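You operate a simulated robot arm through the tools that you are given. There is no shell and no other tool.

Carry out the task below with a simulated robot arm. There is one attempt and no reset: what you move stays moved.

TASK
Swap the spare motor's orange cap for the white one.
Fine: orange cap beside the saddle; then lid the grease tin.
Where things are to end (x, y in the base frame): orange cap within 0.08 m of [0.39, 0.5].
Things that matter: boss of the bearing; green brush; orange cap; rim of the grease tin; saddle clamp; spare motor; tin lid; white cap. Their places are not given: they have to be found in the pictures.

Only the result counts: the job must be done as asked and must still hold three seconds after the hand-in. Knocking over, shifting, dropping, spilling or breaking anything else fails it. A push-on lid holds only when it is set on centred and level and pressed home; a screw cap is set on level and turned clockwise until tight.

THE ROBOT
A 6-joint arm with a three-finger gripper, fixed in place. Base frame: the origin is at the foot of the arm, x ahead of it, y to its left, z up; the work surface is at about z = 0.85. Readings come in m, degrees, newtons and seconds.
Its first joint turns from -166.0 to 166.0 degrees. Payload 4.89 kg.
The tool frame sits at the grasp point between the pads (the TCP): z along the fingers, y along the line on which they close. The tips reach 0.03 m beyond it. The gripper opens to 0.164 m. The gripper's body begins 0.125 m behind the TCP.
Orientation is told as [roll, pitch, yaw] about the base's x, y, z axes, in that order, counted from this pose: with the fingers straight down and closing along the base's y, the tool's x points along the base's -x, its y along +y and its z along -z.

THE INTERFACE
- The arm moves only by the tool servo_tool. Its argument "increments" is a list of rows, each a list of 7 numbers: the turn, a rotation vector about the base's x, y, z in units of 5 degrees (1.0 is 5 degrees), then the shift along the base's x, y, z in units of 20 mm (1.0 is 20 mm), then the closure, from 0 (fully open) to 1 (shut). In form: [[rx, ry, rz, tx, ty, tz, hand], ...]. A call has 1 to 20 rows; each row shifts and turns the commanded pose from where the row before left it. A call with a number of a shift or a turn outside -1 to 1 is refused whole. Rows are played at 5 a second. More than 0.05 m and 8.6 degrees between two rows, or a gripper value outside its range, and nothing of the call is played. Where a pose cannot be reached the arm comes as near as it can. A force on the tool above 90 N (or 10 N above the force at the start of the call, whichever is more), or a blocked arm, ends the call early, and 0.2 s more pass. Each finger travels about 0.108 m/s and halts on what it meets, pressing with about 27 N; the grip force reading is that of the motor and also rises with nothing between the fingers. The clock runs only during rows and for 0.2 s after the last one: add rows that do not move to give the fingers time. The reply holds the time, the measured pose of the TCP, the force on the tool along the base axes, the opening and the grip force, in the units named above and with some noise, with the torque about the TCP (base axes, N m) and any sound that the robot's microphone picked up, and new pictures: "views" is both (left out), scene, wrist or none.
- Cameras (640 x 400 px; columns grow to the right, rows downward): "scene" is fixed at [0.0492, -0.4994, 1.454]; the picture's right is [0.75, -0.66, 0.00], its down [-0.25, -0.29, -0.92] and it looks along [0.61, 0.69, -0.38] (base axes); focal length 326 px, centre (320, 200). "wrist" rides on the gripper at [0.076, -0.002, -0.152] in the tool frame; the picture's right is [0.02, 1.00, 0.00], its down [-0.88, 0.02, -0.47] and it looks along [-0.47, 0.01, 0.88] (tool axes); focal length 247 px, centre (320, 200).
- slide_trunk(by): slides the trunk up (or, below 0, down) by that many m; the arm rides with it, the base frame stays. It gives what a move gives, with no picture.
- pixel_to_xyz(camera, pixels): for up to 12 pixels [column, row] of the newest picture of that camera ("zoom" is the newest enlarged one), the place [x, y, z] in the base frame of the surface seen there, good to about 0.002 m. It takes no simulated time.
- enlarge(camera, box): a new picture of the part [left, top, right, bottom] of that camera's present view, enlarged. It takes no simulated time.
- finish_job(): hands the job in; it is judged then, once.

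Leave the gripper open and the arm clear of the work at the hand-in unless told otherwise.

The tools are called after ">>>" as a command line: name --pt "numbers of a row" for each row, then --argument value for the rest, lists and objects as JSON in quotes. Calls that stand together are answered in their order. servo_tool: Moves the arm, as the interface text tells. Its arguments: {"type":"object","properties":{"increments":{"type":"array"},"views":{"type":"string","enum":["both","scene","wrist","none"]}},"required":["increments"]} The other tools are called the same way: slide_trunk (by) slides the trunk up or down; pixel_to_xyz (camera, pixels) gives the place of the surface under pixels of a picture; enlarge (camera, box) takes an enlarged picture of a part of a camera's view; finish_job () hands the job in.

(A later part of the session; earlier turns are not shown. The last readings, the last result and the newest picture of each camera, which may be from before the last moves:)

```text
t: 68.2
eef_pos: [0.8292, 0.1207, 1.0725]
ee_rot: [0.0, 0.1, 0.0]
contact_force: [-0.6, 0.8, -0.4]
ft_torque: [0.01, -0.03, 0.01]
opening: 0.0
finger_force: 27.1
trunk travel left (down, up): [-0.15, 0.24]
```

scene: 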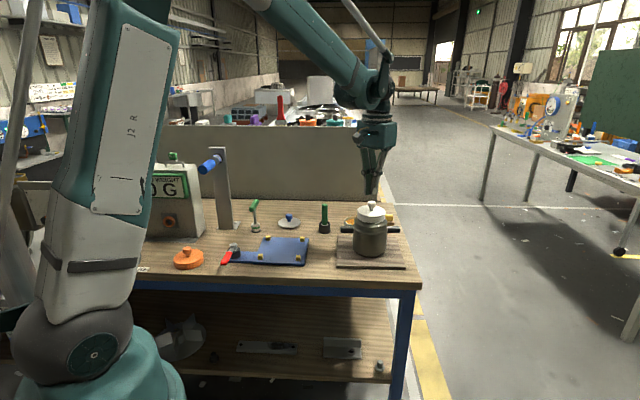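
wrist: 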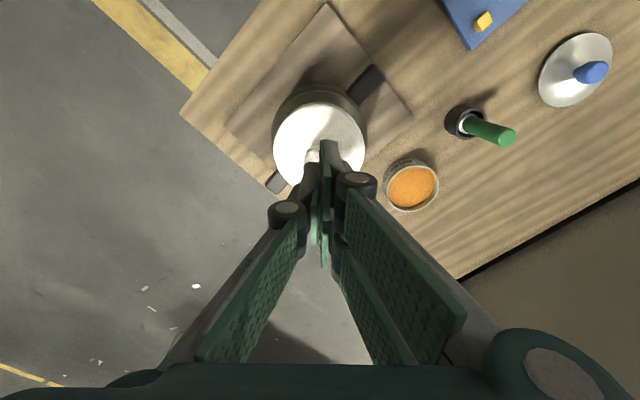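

>>> servo_tool --pt "0 0 0 0 0 -0.05 1" --pt "0 0 0 0 0 0 1" --views "none"

>>> servo_tool --pt "0 0 0 0 0 -0.05 1" --pt "0 0 0 0 0 0 1" --views "scene"

>>> enlarge --camera "scene" --box '[345, 185, 401, 235]'

```text
t: 68.8
eef_pos: [0.8273, 0.1218, 1.0717]
ee_rot: [0.1, 0.1, 0.0]
contact_force: [0.0, -1.1, 0.3]
ft_torque: [-0.05, -0.01, 0.02]
opening: 0.0002
finger_force: 27.3
trunk travel left (down, up): [-0.15, 0.24]
```

```text
t: 69.4
eef_pos: [0.8274, 0.1211, 1.0698]
ee_rot: [0.0, 0.0, 0.0]
contact_force: [-0.2, -0.3, 0.9]
ft_torque: [0.02, 0.03, 0.03]
opening: 0.0
finger_force: 27.8
trunk travel left (down, up): [-0.15, 0.24]
```

scene: 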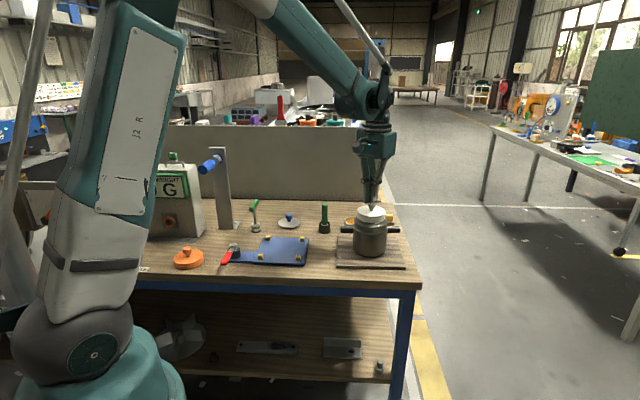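

```text
8.00 times, centred on (373, 210) of scene
```

zoom: 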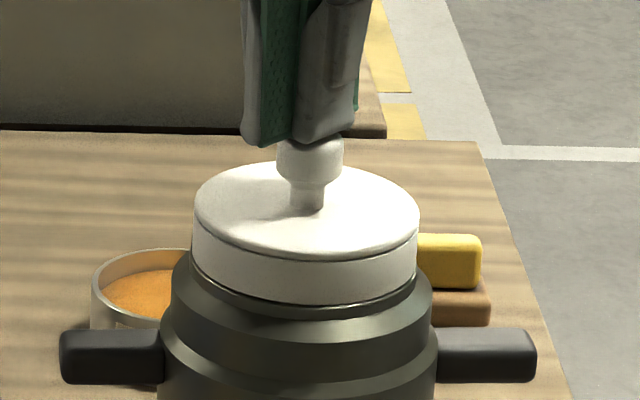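

The tips are just over the knob. I continue down to contact.

>>> servo_tool --pt "0 0 0 0 0 -0.05 1" --pt "0 0 0 0 0 0 1" --views "none"

>>> servo_tool --pt "0 0 0 0 0 -0.05 1" --pt "0 0 0 0 0 0 1" --views "none"

```text
t: 70.0
eef_pos: [0.8286, 0.1207, 1.0689]
ee_rot: [0.0, 0.0, 0.0]
contact_force: [1.2, -0.5, 0.5]
ft_torque: [0.02, -0.01, 0.0]
opening: 0.0
finger_force: 27.2
trunk travel left (down, up): [-0.15, 0.24]
```

```text
t: 70.6
eef_pos: [0.8284, 0.1213, 1.0688]
ee_rot: [0.0, 0.0, 0.0]
contact_force: [2.6, -0.8, 8.0]
ft_torque: [0.0, -0.12, 0.01]
opening: 0.0057
finger_force: 26.8
trunk travel left (down, up): [-0.15, 0.24]
```

Contact at 8 N; the domed knob spreads the tips slightly. I press further in small steps.

>>> servo_tool --pt "0 0 0 0 0 -0.05 1" --pt "0 0 0 0 0 0 1" --views "none"

>>> servo_tool --pt "0 0 0 0 0 -0.05 1" --pt "0 0 0 0 0 0 1" --views "scene"

>>> enlarge --camera "scene" --box '[345, 185, 401, 235]'

```text
t: 71.2
eef_pos: [0.827, 0.1211, 1.0685]
ee_rot: [0.0, -0.2, 0.0]
contact_force: [7.2, -2.2, 28.5]
ft_torque: [0.02, -0.2, 0.01]
opening: 0.006
finger_force: 27.6
trunk travel left (down, up): [-0.15, 0.24]
```

```text
t: 71.8
eef_pos: [0.8262, 0.1215, 1.0683]
ee_rot: [0.0, -0.1, 0.0]
contact_force: [18.9, 1.2, 55.5]
ft_torque: [0.12, -0.58, -0.01]
opening: 0.0061
finger_force: 27.2
trunk travel left (down, up): [-0.15, 0.24]
```

scene: 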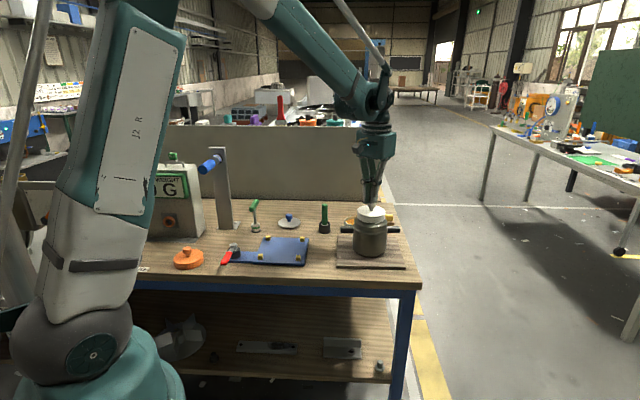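

```text
8.00 times, centred on (373, 210) of scene
```

zoom: 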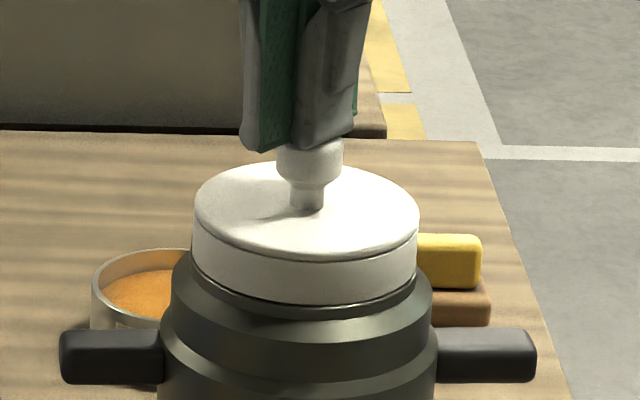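

Pressed with 55 N; the cap stays level and solid. I rise straight up to about z = 1.19 and check it stayed.

>>> servo_tool --pt "0 0 0 0 0 0.15 1" --pt "0 0 0 0 0 0.5 1" --pt "0 0 0 0 0 0.9 1" --pt "0 0 0 0 0 1 1" --pt "0 0 0 0 0 1 0.8" --pt "0 0 0 0 0 1 0.6" --pt "0 0 0 0 0 1 0.4" --pt "0 0 0 0 0 0.5 0.3" --pt "0 0 0 0 0 0 0.3" --views "both"

>>> enlarge --camera "scene" --box '[345, 190, 401, 240]'

```text
t: 73.8
eef_pos: [0.8273, 0.1216, 1.1884]
ee_rot: [0.0, -0.1, 0.0]
contact_force: [0.1, 0.2, 0.0]
ft_torque: [-0.03, -0.01, 0.0]
opening: 0.1147
finger_force: 0.1
trunk travel left (down, up): [-0.15, 0.24]
```

scene: 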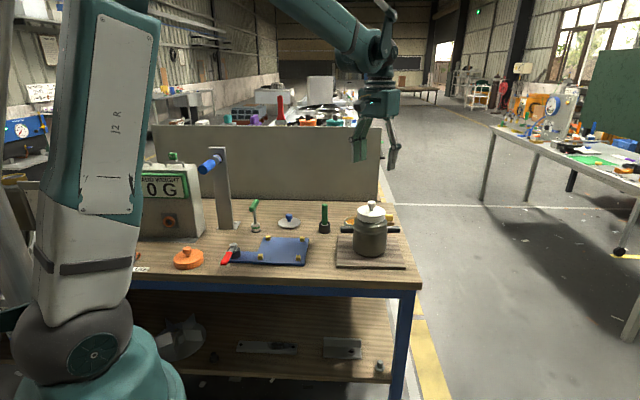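
wrist: 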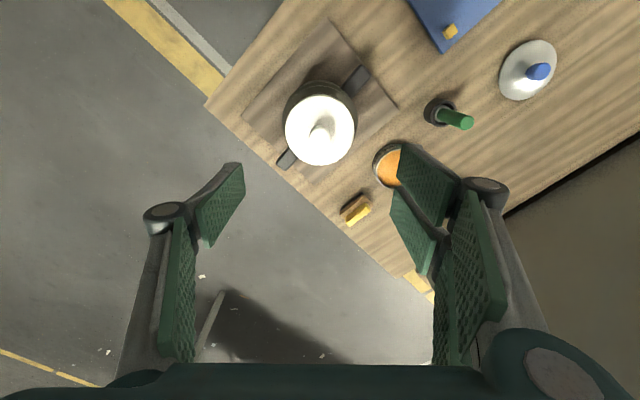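

```text
8.00 times, centred on (373, 215) of scene
```

zoom: 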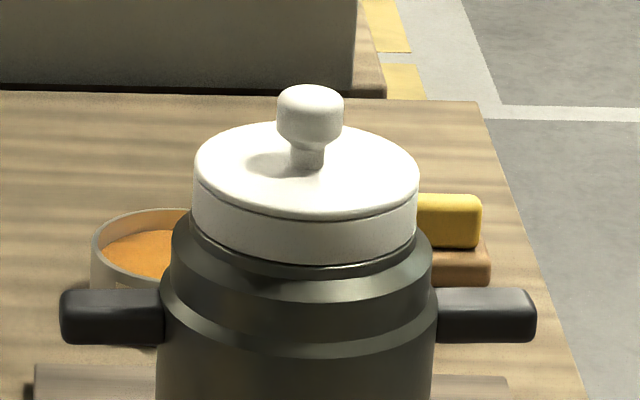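

The white cap is firmly on. Now the tin lid with the blue knob near (0.747, 0.472): I move to (0.69, 0.465) for a close look.

>>> servo_tool --pt "0 0 0 -0.2 0.5 0 0.3" --pt "0 0 0 -0.37 0.93 0 0.2" --pt "0 0 0 -0.37 0.93 0 0.1" --pt "0 0 0 -0.37 0.93 0 0" --pt "0 0 0 -0.37 0.93 0 0" --pt "0 0 0 -0.37 0.93 0 0" --pt "0 0 0 -0.37 0.93 0 0" --pt "0 0 0 -0.37 0.93 0 0" --pt "0 0 0 -0.37 0.93 0 0" --pt "0 0 0 -0.37 0.93 0 0" --pt "0 0 0 -0.37 0.93 0 0" --pt "0 0 0 -0.37 0.93 0 0" --pt "0 0 0 -0.37 0.93 0 0" --pt "0 0 0 -0.37 0.93 0 0" --pt "0 0 0 -0.37 0.93 0 0" --pt "0 0 0 -0.37 0.93 0 0" --pt "0 0 0 -0.37 0.93 0 0" --pt "0 0 0 -0.37 0.93 0 0" --pt "0 0 0 -0.37 0.9 0 0" --pt "0 0 0 0 0 0 0" --views "both"

>>> enlarge --camera "scene" --box '[265, 195, 335, 245]'

```text
t: 78.0
eef_pos: [0.6906, 0.4666, 1.1891]
ee_rot: [0.0, 0.0, 0.0]
contact_force: [-0.2, -0.5, 0.2]
ft_torque: [-0.02, -0.02, -0.04]
opening: 0.164
finger_force: 0.1
trunk travel left (down, up): [-0.15, 0.24]
```

scene: 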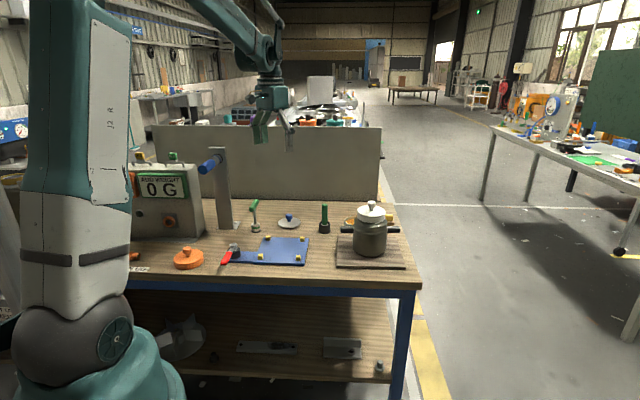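
wrist: 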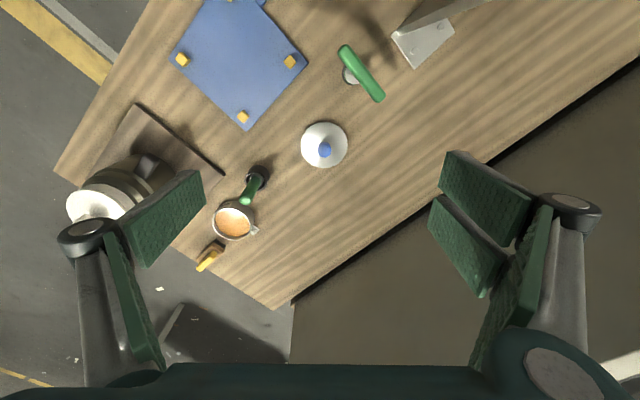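

```text
8.00 times, centred on (300, 220) of scene
```

zoom: 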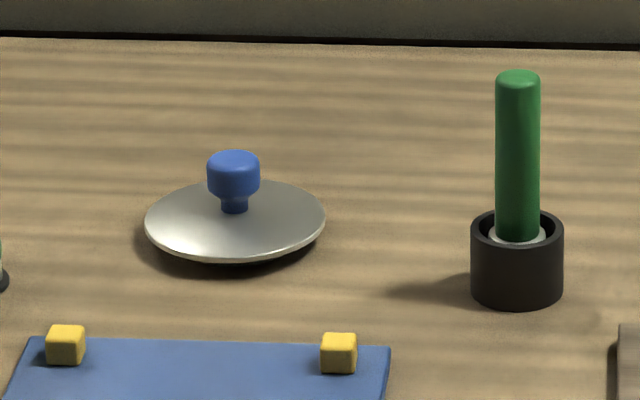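

The lid is a shallow dome disc with a blue knob; its rim stands a few mm off the bench, so gripping the knob is the way. I measure it.

>>> pixel_to_xyz --camera "zoom" --pixels '[[233, 155], [233, 175], [233, 205], [233, 240], [233, 260], [233, 268], [148, 222], [323, 222], [210, 180], [258, 180], [265, 185], [233, 190]]'

>>> enlarge --camera "wrist" --box '[280, 105, 370, 185]'

```text
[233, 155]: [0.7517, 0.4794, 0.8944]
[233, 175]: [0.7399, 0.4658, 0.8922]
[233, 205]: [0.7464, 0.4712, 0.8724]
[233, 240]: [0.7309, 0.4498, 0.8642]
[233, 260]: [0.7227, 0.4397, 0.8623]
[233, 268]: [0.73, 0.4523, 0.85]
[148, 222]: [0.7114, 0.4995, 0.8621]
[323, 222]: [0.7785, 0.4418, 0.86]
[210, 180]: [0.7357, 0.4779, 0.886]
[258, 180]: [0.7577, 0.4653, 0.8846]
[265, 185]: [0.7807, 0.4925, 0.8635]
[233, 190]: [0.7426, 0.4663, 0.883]
```

```text
5.00 times, centred on (325, 145) of wrist
```

zoom: 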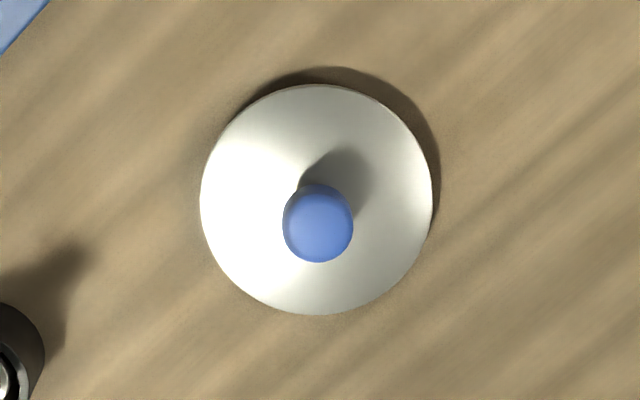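

>>> pixel_to_xyz --camera "zoom" --pixels '[[203, 200], [429, 200], [316, 89], [316, 310], [240, 280], [395, 280], [235, 120], [400, 125], [318, 222], [318, 200], [318, 258], [290, 222]]'

>>> pixel_to_xyz --camera "scene" --pixels '[[346, 222], [349, 219], [352, 222], [355, 219], [345, 226], [350, 217], [346, 218]]'

>>> enlarge --camera "wrist" --box '[180, 150, 290, 270]'

```text
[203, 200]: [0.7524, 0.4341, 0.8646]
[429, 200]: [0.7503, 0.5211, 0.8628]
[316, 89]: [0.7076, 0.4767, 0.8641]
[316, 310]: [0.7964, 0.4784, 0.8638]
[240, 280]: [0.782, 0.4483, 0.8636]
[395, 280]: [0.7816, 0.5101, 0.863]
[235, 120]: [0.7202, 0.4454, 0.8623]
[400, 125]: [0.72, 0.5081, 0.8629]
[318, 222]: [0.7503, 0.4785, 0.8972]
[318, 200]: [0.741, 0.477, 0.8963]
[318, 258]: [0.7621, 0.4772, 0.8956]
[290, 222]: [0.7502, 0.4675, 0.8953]
```

```text
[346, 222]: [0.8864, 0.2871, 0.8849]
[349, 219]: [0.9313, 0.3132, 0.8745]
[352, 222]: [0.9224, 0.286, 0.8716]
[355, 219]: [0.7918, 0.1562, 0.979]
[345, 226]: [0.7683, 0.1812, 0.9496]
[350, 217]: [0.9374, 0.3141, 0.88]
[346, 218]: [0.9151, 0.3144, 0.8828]
```

```text
3.33 times, centred on (235, 210) of wrist
```

zoom: 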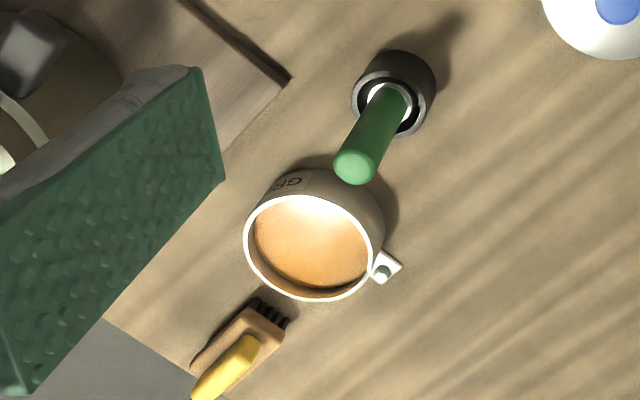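

The lid's centre is (0.752, 0.4777), radius 0.044, rim z ≈ 0.8635, knob top 0.897. Now I measure the tin's rim in this zoom.

>>> pixel_to_xyz --camera "zoom" --pixels '[[247, 240], [377, 250], [312, 197], [320, 297], [265, 208], [362, 222], [265, 280], [360, 285], [312, 245], [383, 268], [390, 258], [378, 105]]'

```text
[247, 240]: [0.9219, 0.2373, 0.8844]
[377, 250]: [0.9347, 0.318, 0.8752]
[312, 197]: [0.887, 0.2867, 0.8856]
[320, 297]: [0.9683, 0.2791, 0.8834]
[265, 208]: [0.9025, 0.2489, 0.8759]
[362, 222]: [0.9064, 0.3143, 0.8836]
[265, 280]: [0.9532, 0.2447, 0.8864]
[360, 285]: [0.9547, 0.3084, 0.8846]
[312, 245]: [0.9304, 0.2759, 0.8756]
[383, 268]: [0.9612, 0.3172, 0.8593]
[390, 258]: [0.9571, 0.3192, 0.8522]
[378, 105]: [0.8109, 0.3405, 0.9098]
```

The tin's rim: centre about (0.9275, 0.278), radius 0.0415, z ≈ 0.8845 (0.968 m from the base, just in reach). I now approach the lid: over (0.752, 0.4777), down to z = 1.00, with the hand partly closed to about 0.05 m.

>>> servo_tool --pt "0 0 0 0.6 0.11 -0.5 0.2" --pt "0 0 0 0.6 0.11 -0.9 0.4" --pt "0 0 0 0.6 0.11 -0.9 0.6" --pt "0 0 0 0.6 0.11 -0.9 0.68" --pt "0 0 0 0.67 0.11 -0.9 0.68" --pt "0 0 0 0 0 -0.9 0.68" --pt "0 0 0 0 0 -0.9 0.68" --pt "0 0 0 0 0 -0.9 0.68" --pt "0 0 0 0 0 -0.9 0.68" --pt "0 0 0 0 0 -0.9 0.68" --pt "0 0 0 0 0 -0.75 0.68" --pt "0 0 0 0 0 0 0.68" --views "both"

>>> enlarge --camera "wrist" --box '[260, 80, 380, 200]'

```text
t: 80.6
eef_pos: [0.7512, 0.4759, 1.0]
ee_rot: [-0.1, 0.0, -0.1]
contact_force: [0.1, -0.5, -0.4]
ft_torque: [0.0, -0.05, -0.04]
opening: 0.0527
finger_force: 0.1
trunk travel left (down, up): [-0.15, 0.24]
```

scene: 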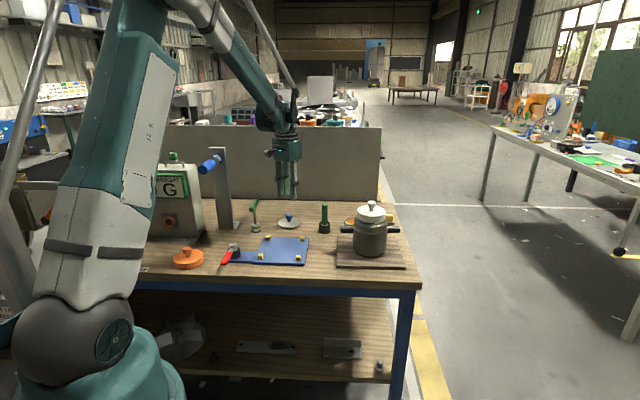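
wrist: 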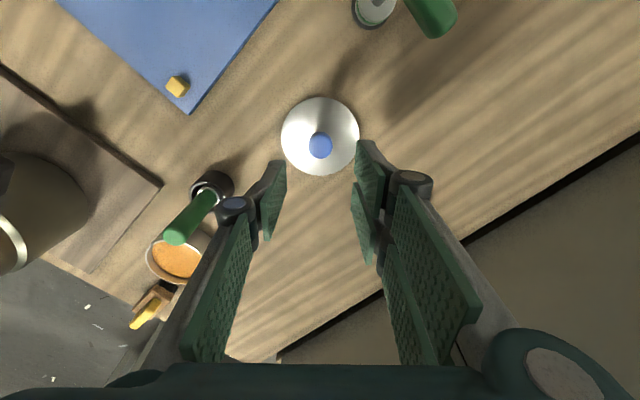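

```text
3.33 times, centred on (320, 140) of wrist
```

zoom: 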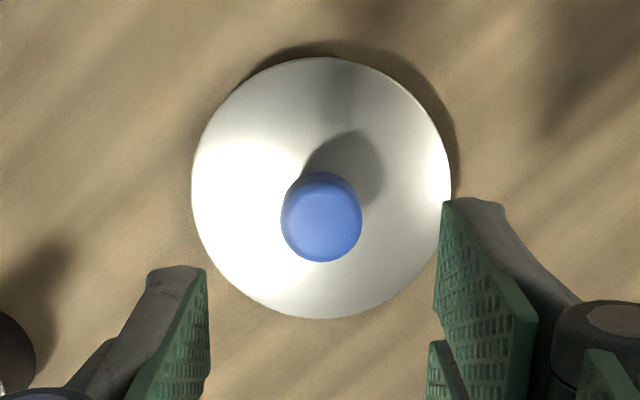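

>>> pixel_to_xyz --camera "zoom" --pixels '[[195, 185], [446, 185], [321, 62], [321, 314], [240, 275], [400, 280], [235, 95], [410, 100], [321, 222], [285, 218], [357, 218], [321, 255]]'

```text
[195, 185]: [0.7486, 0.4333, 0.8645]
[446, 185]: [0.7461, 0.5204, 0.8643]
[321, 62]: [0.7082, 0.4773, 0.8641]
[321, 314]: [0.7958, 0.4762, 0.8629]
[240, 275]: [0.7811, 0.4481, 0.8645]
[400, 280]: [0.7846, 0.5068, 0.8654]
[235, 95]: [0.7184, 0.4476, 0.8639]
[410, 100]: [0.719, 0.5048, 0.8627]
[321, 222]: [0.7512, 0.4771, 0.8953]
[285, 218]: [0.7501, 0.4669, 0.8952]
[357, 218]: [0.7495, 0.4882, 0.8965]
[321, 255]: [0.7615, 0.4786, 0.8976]
```

The centre is confirmed at (0.752, 0.477). I descend to TCP 0.906 (tips 0.876, above the dome) with the hand at 0.05 m.

>>> servo_tool --pt "0 0 0 0 0 -0.8 0.68" --pt "0 0 0 0 0 -0.9 0.68" --pt "0 0 0 0 0 -0.9 0.68" --pt "0 0 0 0 0 -0.9 0.68" --pt "0 0 0 0 0 -0.7 0.68" --pt "0 0 0 0 0 -0.45 0.68" --pt "0 0 0 0 0 0 0.68" --pt "0 0 0 0 0 0 0.68" --views "both"

>>> enlarge --camera "scene" --box '[260, 190, 320, 240]'

>>> enlarge --camera "wrist" --box '[240, 80, 400, 280]'

```text
t: 82.4
eef_pos: [0.7526, 0.4774, 0.9084]
ee_rot: [0.0, 0.0, 0.0]
contact_force: [-0.4, 0.4, -0.3]
ft_torque: [-0.02, 0.03, 0.05]
opening: 0.0523
finger_force: 0.0
trunk travel left (down, up): [-0.15, 0.24]
```

scene: 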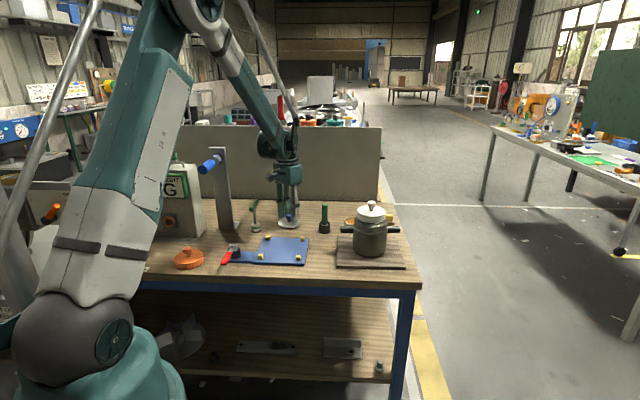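
wrist: 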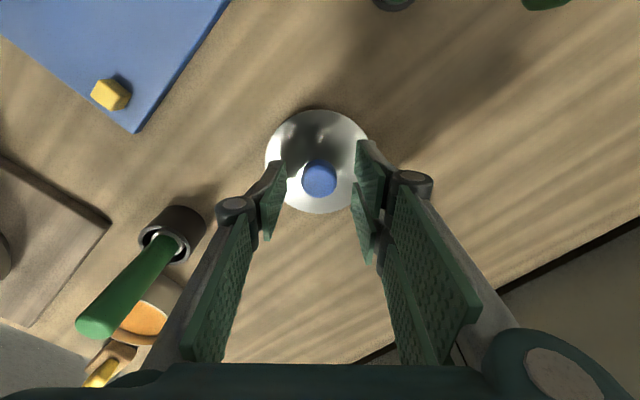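

```text
8.00 times, centred on (290, 215) of scene
```

zoom: 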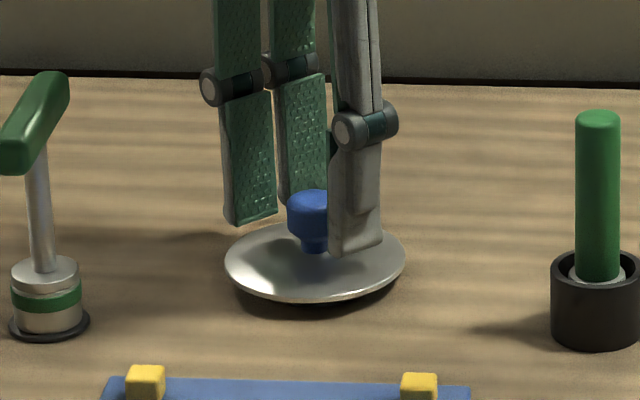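

```text
2.00 times, centred on (320, 180) of wrist
```

zoom: 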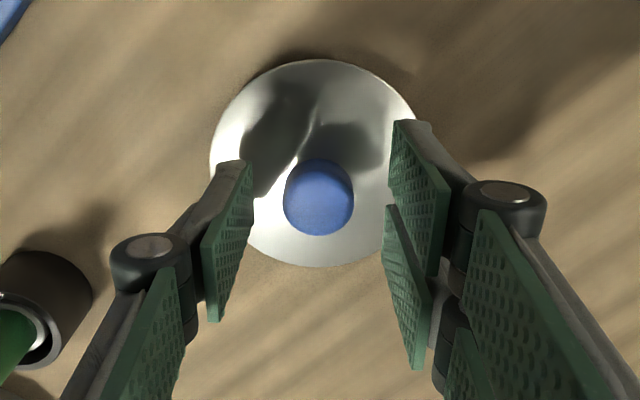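

The knob is between the pads. I close gently.

>>> servo_tool --pt "0 0 0 0 0 0 0.75" --pt "0 0 0 0 0 0 0.8" --pt "0 0 0 0 0 0 0.85" --pt "0 0 0 0 0 0 1" --pt "0 0 0 0 0 0 1" --pt "0 0 0 0 0 0 1" --pt "0 0 0 0 0 0 1" --views "wrist"

>>> enlarge --camera "wrist" --box '[240, 80, 400, 280]'

```text
t: 84.0
eef_pos: [0.7519, 0.4771, 0.9068]
ee_rot: [0.0, 0.0, -0.1]
contact_force: [-0.8, -0.1, 0.3]
ft_torque: [-0.05, 0.0, -0.02]
opening: 0.0249
finger_force: 27.3
trunk travel left (down, up): [-0.15, 0.24]
```

wrist: 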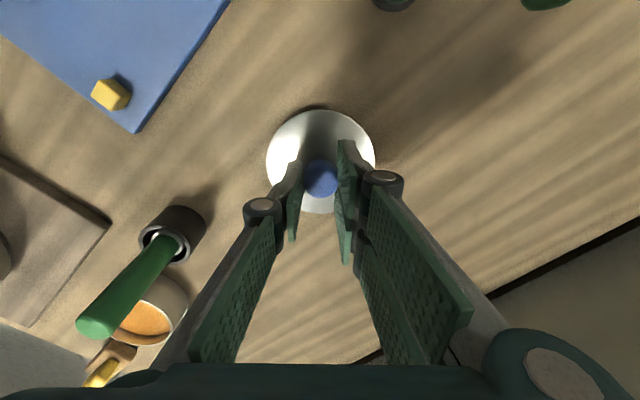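

```text
2.00 times, centred on (320, 180) of wrist
```

zoom: 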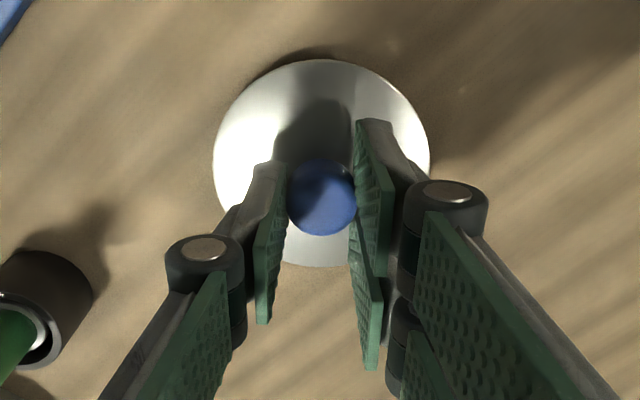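

Gripped at 0.0249. I lift to about z = 1.05 and check the lid hangs level.

>>> servo_tool --pt "0 0 0 0 0 0.1 1" --pt "0 0 0 0 0 0.4 1" --pt "0 0 0 0 0 0.8 1" --pt "0 0 0 0 0 0.9 1" --pt "0 0 0 0 0 0.9 1" --pt "0 0 0 0 0 0.9 1" --pt "0 0 0 0 0 0.9 1" --pt "0 0 0 0 0 0.9 1" --pt "0 0 0 0 0 0.9 1" --pt "0 0 0 0 0 0.5 1" --pt "0 0 0 0 0 0 1" --views "both"

>>> enlarge --camera "scene" --box '[255, 150, 325, 210]'

>>> enlarge --camera "wrist" --box '[240, 80, 400, 280]'

```text
t: 86.4
eef_pos: [0.7524, 0.4782, 1.0509]
ee_rot: [0.0, 0.0, 0.0]
contact_force: [0.0, 0.0, -0.7]
ft_torque: [0.03, 0.0, 0.06]
opening: 0.0247
finger_force: 27.2
trunk travel left (down, up): [-0.15, 0.24]
```

scene: 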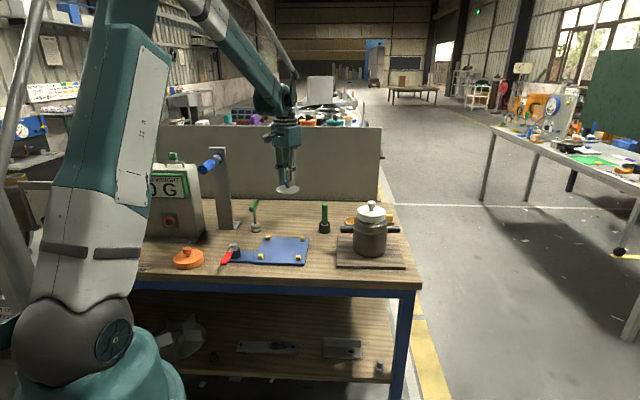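
wrist: 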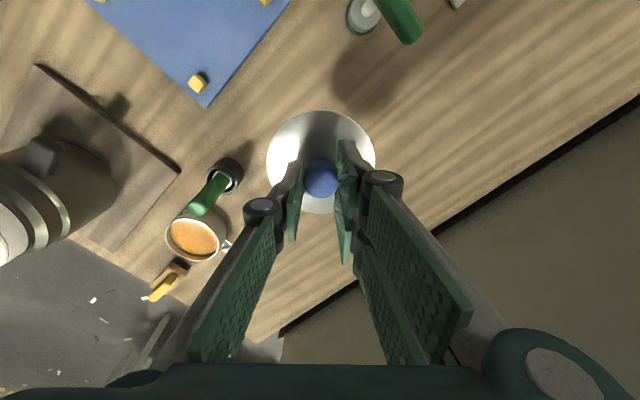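

```text
6.67 times, centred on (290, 180) of scene
```

zoom: 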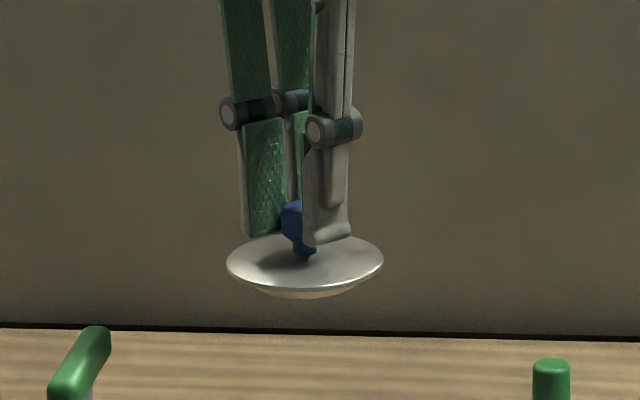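

```text
2.00 times, centred on (320, 180) of wrist
```

zoom: 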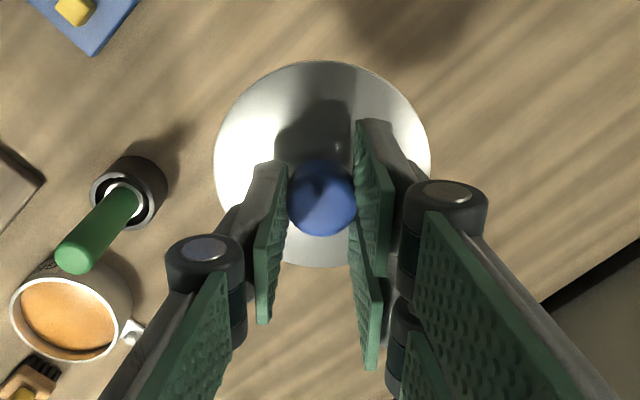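

The lid hangs level with a small plug below. I measure its centre in the hand, and the tin's rim again from this viewpoint.

>>> pixel_to_xyz --camera "zoom" --pixels '[[218, 155], [426, 155], [322, 65], [322, 262], [245, 95], [400, 95], [240, 220], [405, 225], [320, 180], [320, 228]]'

>>> enlarge --camera "wrist" --box '[150, 190, 250, 280]'

```text
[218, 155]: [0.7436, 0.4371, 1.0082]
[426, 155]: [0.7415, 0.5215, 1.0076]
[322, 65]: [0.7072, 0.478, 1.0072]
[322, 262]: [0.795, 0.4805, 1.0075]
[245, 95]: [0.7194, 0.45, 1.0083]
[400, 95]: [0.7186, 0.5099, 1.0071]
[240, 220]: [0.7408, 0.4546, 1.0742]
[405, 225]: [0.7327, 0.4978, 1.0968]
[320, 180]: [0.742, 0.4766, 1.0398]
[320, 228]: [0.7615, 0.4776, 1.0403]
```

```text
4.44 times, centred on (200, 235) of wrist
```

zoom: 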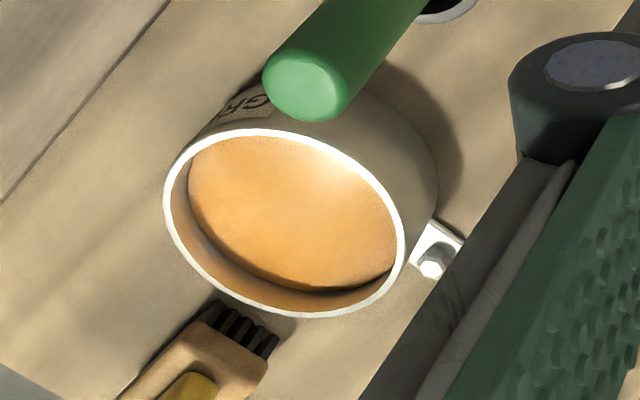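

The lid's rim is 0.043 m below TCP, centre ≈ TCP. The tin has a bolted tab, so it's fixed. I sample the bright rim line to fit its centre.

>>> pixel_to_xyz --camera "zoom" --pixels '[[167, 195], [193, 148], [240, 132], [300, 140], [355, 168], [390, 205], [402, 250], [383, 290], [340, 311], [280, 303], [220, 273], [182, 237]]'

```text
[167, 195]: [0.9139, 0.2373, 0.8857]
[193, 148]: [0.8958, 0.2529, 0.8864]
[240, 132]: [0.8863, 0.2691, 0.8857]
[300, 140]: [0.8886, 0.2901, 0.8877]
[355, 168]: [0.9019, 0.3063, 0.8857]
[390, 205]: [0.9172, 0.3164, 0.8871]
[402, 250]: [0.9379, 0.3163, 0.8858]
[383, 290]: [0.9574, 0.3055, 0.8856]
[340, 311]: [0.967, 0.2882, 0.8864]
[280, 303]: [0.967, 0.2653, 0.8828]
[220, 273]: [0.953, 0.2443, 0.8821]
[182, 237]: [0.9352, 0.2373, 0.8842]
```

The tin's centre fits to (0.927, 0.2775), radius 0.041, rim z 0.886. I raise to z = 1.10 to pass the brush handle (top 0.964) safely, then travel to over the tin.

>>> servo_tool --pt "0 0 0 0 0 0.8 1" --pt "0 0 0 0 0 0.9 1" --pt "0 0 0 0 0 0.75 1" --pt "0 0 0 0.4 -0.45 0 1" --pt "0 0 0 0.8 -0.91 0 1" --pt "0 0 0 0.8 -0.91 0 1" --pt "0 0 0 0.8 -0.91 0 1" --pt "0 0 0 0.8 -0.91 0 1" --pt "0 0 0 0.8 -0.91 0 1" --pt "0 0 0 0.8 -0.91 0 1" --pt "0 0 0 0.8 -0.91 0 1" --pt "0 0 0 0.8 -0.91 0 1" --pt "0 0 0 0.8 -0.91 0 1" --pt "0 0 0 0.8 -0.91 0 1" --pt "0 0 0 0.375 -0.485 0 1" --pt "0 0 0 0 0 0 1" --pt "0 0 0 0 0 0 1" --views "both"

>>> enlarge --camera "scene" --box '[310, 140, 420, 240]'

>>> enlarge --camera "wrist" --box '[220, 60, 420, 260]'

```text
t: 90.0
eef_pos: [0.9277, 0.2751, 1.1013]
ee_rot: [0.0, 0.0, 0.0]
contact_force: [0.6, -0.6, -0.7]
ft_torque: [0.01, 0.0, 0.04]
opening: 0.0244
finger_force: 27.3
trunk travel left (down, up): [-0.15, 0.24]
```

scene: 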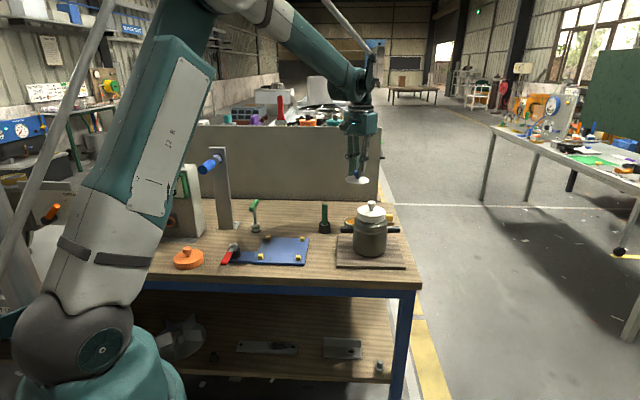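
wrist: 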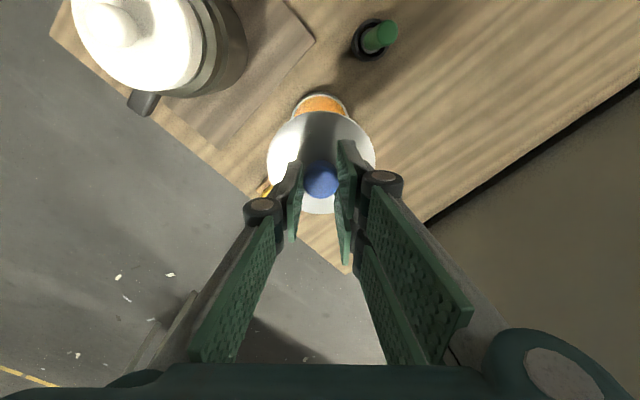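

```text
4.00 times, centred on (365, 190) of scene
```

zoom: 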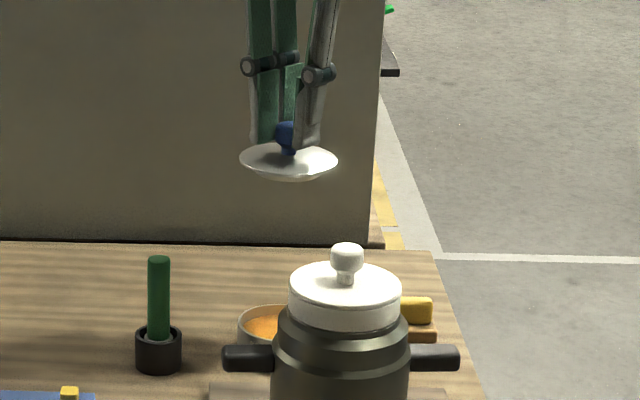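

```text
2.00 times, centred on (320, 160) of wrist
```

zoom: 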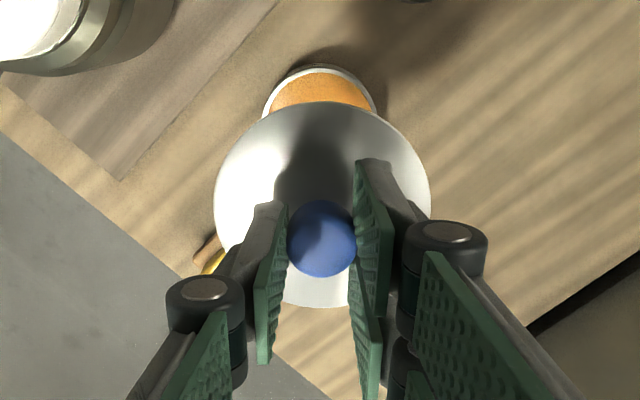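

The tin's visible rim (columns 262–378 in the zoom) is centred under the lid. I descend to z ≈ 0.96 and check alignment again.

>>> servo_tool --pt "0 0 0 0 0 -0.5 1" --pt "0 0 0 0 0 -0.9 1" --pt "0 0 0 0 0 -0.9 1" --pt "0 0 0 0 0 -0.9 1" --pt "0 0 0 0 0 -0.9 1" --pt "0 0 0 0 0 -0.9 1" --pt "0 0 0 0 0 -0.9 1" --pt "0 0 0 0 0 -0.7 1" --pt "0 0 0 0 0 -0.4 1" --pt "0 0 0 0 0 0 1" --pt "0 0 0 0 0 0 1" --views "both"

>>> enlarge --camera "scene" --box '[325, 180, 395, 240]'

>>> enlarge --camera "wrist" --box '[240, 60, 400, 240]'

```text
t: 92.4
eef_pos: [0.9262, 0.2756, 0.9621]
ee_rot: [0.0, -0.1, 0.1]
contact_force: [0.9, -0.2, -0.6]
ft_torque: [0.02, 0.0, 0.01]
opening: 0.0243
finger_force: 26.9
trunk travel left (down, up): [-0.15, 0.24]
```

scene: 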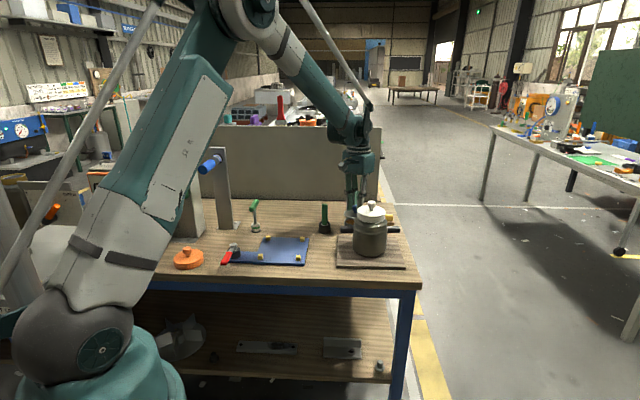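
wrist: 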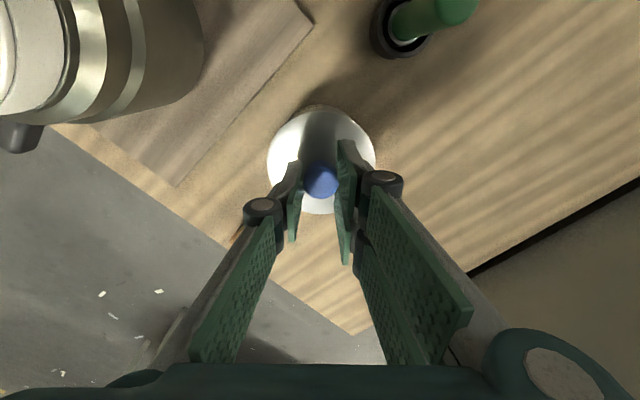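

```text
6.67 times, centred on (360, 210) of scene
```

zoom: 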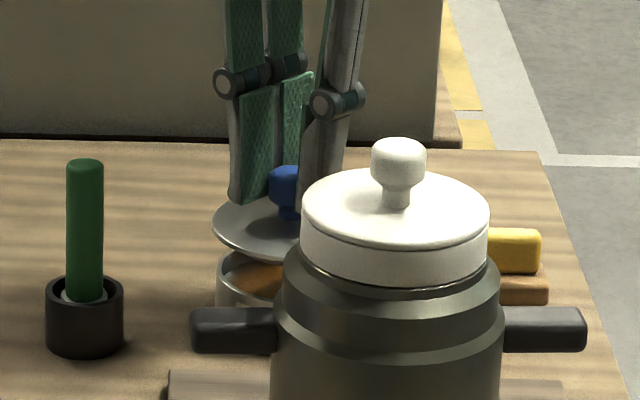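

```text
2.22 times, centred on (320, 150) of wrist
```

zoom: 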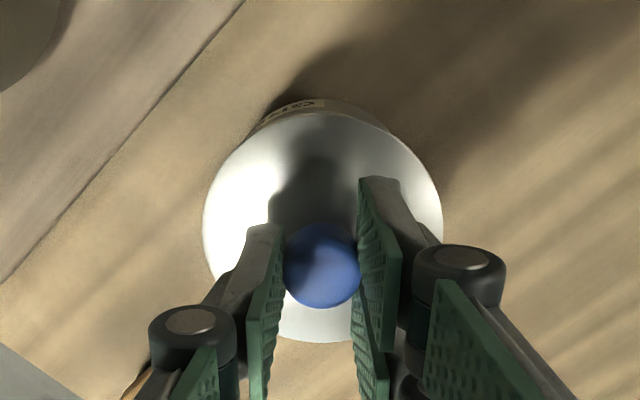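

Scene and wrist views both show the lid concentric with the tin to about 1 mm. I lower in 2 mm steps to just above the rim.

>>> servo_tool --pt "0 0 0 0 0 -0.2 1" --pt "0 0 0 0 0 -0.2 1" --pt "0 0 0 0 0 -0.2 1" --pt "0 0 0 0 0 -0.2 1" --pt "0 0 0 0 0 -0.1 1" --pt "0 0 0 0 0 -0.1 1" --pt "0 0 0 0 0 0 1" --views "none"

```text
t: 94.0
eef_pos: [0.9276, 0.2779, 0.9419]
ee_rot: [0.0, 0.0, 0.0]
contact_force: [-0.2, 0.5, 0.4]
ft_torque: [-0.02, 0.03, -0.01]
opening: 0.0241
finger_force: 26.9
trunk travel left (down, up): [-0.15, 0.24]
```

>>> servo_tool --pt "0 0 0 0 0 -0.1 1" --pt "0 0 0 0 0 -0.1 1" --pt "0 0 0 0 0 -0.05 1" --pt "0 0 0 0 0 0 1" --views "none"

>>> servo_tool --pt "0 0 0 0 0 -0.05 1" --pt "0 0 0 0 0 -0.05 1" --pt "0 0 0 0 0 0 1" --views "both"

>>> enlarge --camera "scene" --box '[325, 190, 395, 240]'

>>> enlarge --camera "wrist" --box '[240, 60, 400, 240]'

```text
t: 95.0
eef_pos: [0.9272, 0.2753, 0.9352]
ee_rot: [0.0, 0.0, -0.1]
contact_force: [0.2, -1.1, 0.2]
ft_torque: [0.04, 0.0, 0.02]
opening: 0.0241
finger_force: 27.0
trunk travel left (down, up): [-0.15, 0.24]
```

```text
t: 95.8
eef_pos: [0.927, 0.2762, 0.9336]
ee_rot: [0.0, 0.0, 0.0]
contact_force: [-0.6, 0.1, -1.1]
ft_torque: [0.01, -0.02, 0.01]
opening: 0.0241
finger_force: 27.1
trunk travel left (down, up): [-0.15, 0.24]
```

scene: 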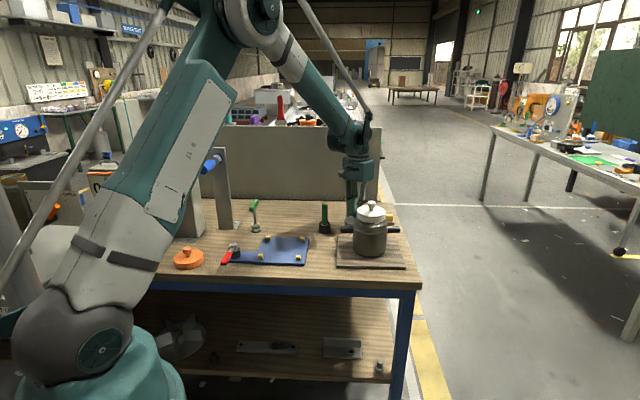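
wrist: 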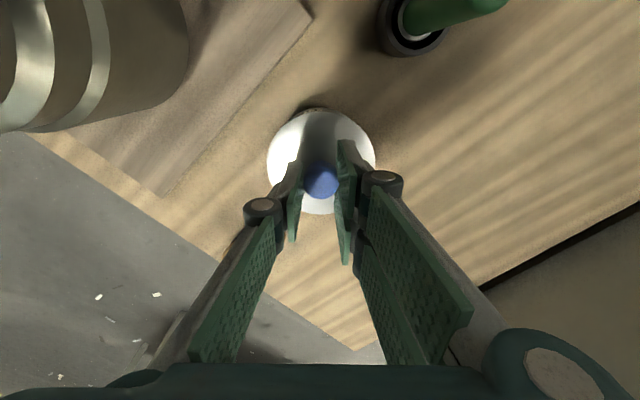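

```text
8.00 times, centred on (360, 215) of scene
```

zoom: 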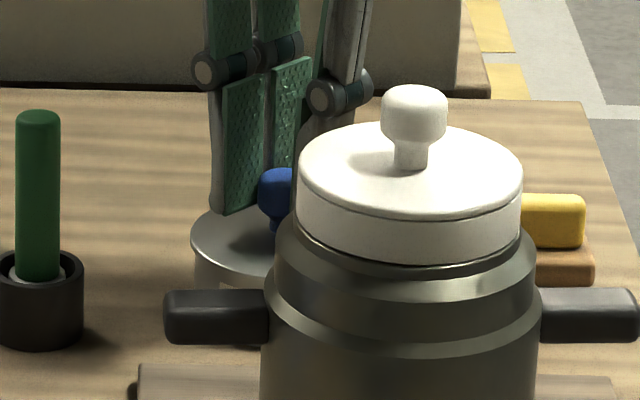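

```text
2.22 times, centred on (320, 150) of wrist
```

zoom: 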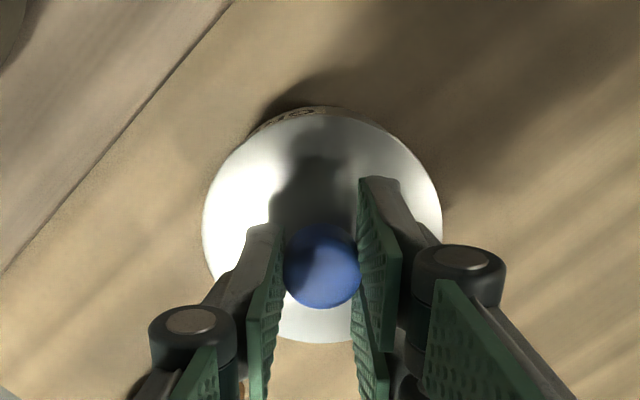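

The lid is almost on the rim and the left edges are flush (191 vs 195). I go down 1 mm at a time until contact.

>>> servo_tool --pt "0 0 0 0 0 -0.05 1" --pt "0 0 0 0 0 0 1" --views "none"

>>> servo_tool --pt "0 0 0 0 0 -0.05 1" --pt "0 0 0 0 0 0 1" --views "none"

>>> servo_tool --pt "0 0 0 0 0 -0.05 1" --pt "0 0 0 0 0 0 1" --views "none"

```text
t: 96.4
eef_pos: [0.928, 0.2762, 0.9333]
ee_rot: [-0.1, -0.1, 0.0]
contact_force: [1.3, -1.7, 7.9]
ft_torque: [-0.12, -0.37, 0.02]
opening: 0.0239
finger_force: 26.9
trunk travel left (down, up): [-0.15, 0.24]
```

```text
t: 97.0
eef_pos: [0.9275, 0.2753, 0.9326]
ee_rot: [0.1, 0.0, 0.1]
contact_force: [-5.7, -6.6, 23.1]
ft_torque: [-0.3, 0.28, 0.01]
opening: 0.0242
finger_force: 27.2
trunk travel left (down, up): [-0.15, 0.24]
```

```text
t: 97.6
eef_pos: [0.9276, 0.2748, 0.933]
ee_rot: [0.0, -0.1, 0.0]
contact_force: [-9.2, -11.6, 25.8]
ft_torque: [-0.39, 0.32, 0.06]
opening: 0.024
finger_force: 27.3
trunk travel left (down, up): [-0.15, 0.24]
```

Contact, with side forces (−9, −12 N): the tin pushes the lid toward −x, −y. I ease up 1 mm and shift the lid about 0.6 mm that way.

>>> servo_tool --pt "0 0 0 0 0 0.05 1" --pt "0 0 0 -0.03 -0.03 0 1" --pt "0 0 0 0 0 0 1" --views "none"

```text
t: 98.4
eef_pos: [0.926, 0.2742, 0.9327]
ee_rot: [0.0, 0.0, -0.1]
contact_force: [-5.4, -6.0, 8.5]
ft_torque: [-0.13, 0.11, 0.02]
opening: 0.0241
finger_force: 27.2
trunk travel left (down, up): [-0.15, 0.24]
```

Lateral load has halved. I shift a bit more.

>>> servo_tool --pt "0 0 0 -0.03 -0.03 0 1" --pt "0 0 0 0 0 0 1" --views "none"

>>> servo_tool --pt "0 0 0 -0.03 -0.03 0 1" --pt "0 0 0 0 0 0 1" --views "none"

```text
t: 99.0
eef_pos: [0.9269, 0.2758, 0.9317]
ee_rot: [0.1, -0.1, 0.0]
contact_force: [12.1, 3.0, 12.6]
ft_torque: [0.08, -0.55, 0.06]
opening: 0.0241
finger_force: 27.1
trunk travel left (down, up): [-0.15, 0.24]
```

```text
t: 99.6
eef_pos: [0.9267, 0.2752, 0.9313]
ee_rot: [-0.1, 0.1, 0.0]
contact_force: [22.7, 12.6, 12.7]
ft_torque: [0.32, -0.7, -0.07]
opening: 0.0239
finger_force: 27.2
trunk travel left (down, up): [-0.15, 0.24]
```

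I overshot; balance lies between. I go back +1.0 mm in x and +0.7 mm in y.

>>> servo_tool --pt "0 0 0 0.05 0.035 0 1" --pt "0 0 0 0 0 0 1" --pt "0 0 0 0 0 0 1" --views "none"

```text
t: 100.4
eef_pos: [0.9258, 0.274, 0.9313]
ee_rot: [0.0, -0.1, 0.0]
contact_force: [0.9, 7.5, 8.3]
ft_torque: [0.17, 0.13, 0.01]
opening: 0.0239
finger_force: 26.8
trunk travel left (down, up): [-0.15, 0.24]
```

>>> servo_tool --pt "0 0 0 0 0.018 0 1" --pt "0 0 0 0 0 0 1" --pt "0 0 0 0 0 0 1" --views "both"

>>> enlarge --camera "scene" --box '[325, 190, 395, 240]'

>>> enlarge --camera "wrist" --box '[240, 60, 400, 240]'

```text
t: 101.2
eef_pos: [0.9277, 0.2749, 0.9319]
ee_rot: [0.0, -0.2, 0.0]
contact_force: [2.1, 0.6, 0.8]
ft_torque: [-0.11, 0.16, 0.01]
opening: 0.0242
finger_force: 26.9
trunk travel left (down, up): [-0.15, 0.24]
```

scene: 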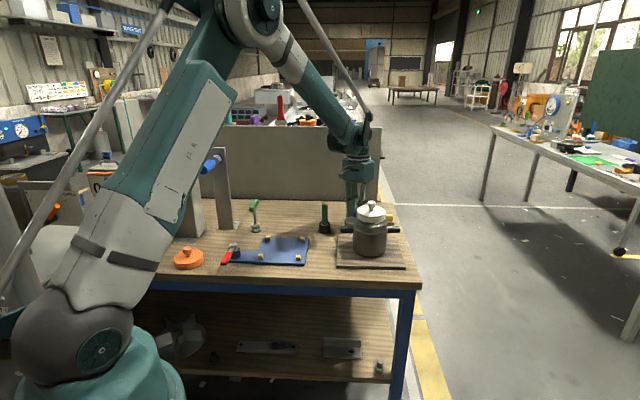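
wrist: 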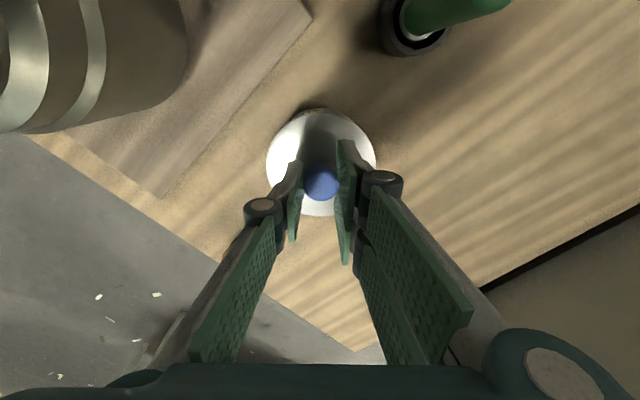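

```text
8.00 times, centred on (360, 215) of scene
```

zoom: 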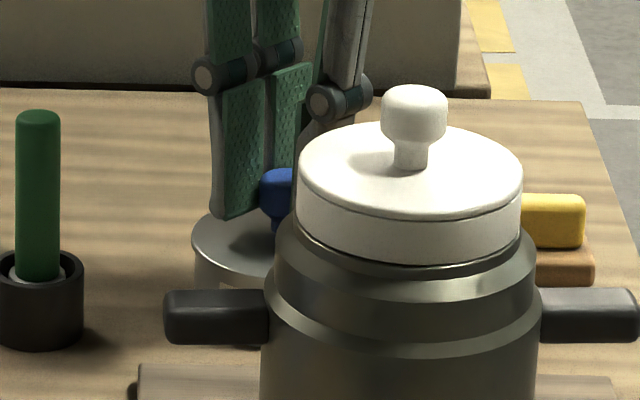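

```text
2.22 times, centred on (320, 150) of wrist
```

zoom: 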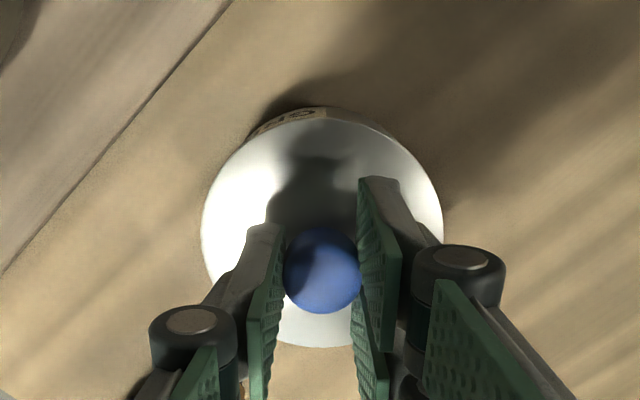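

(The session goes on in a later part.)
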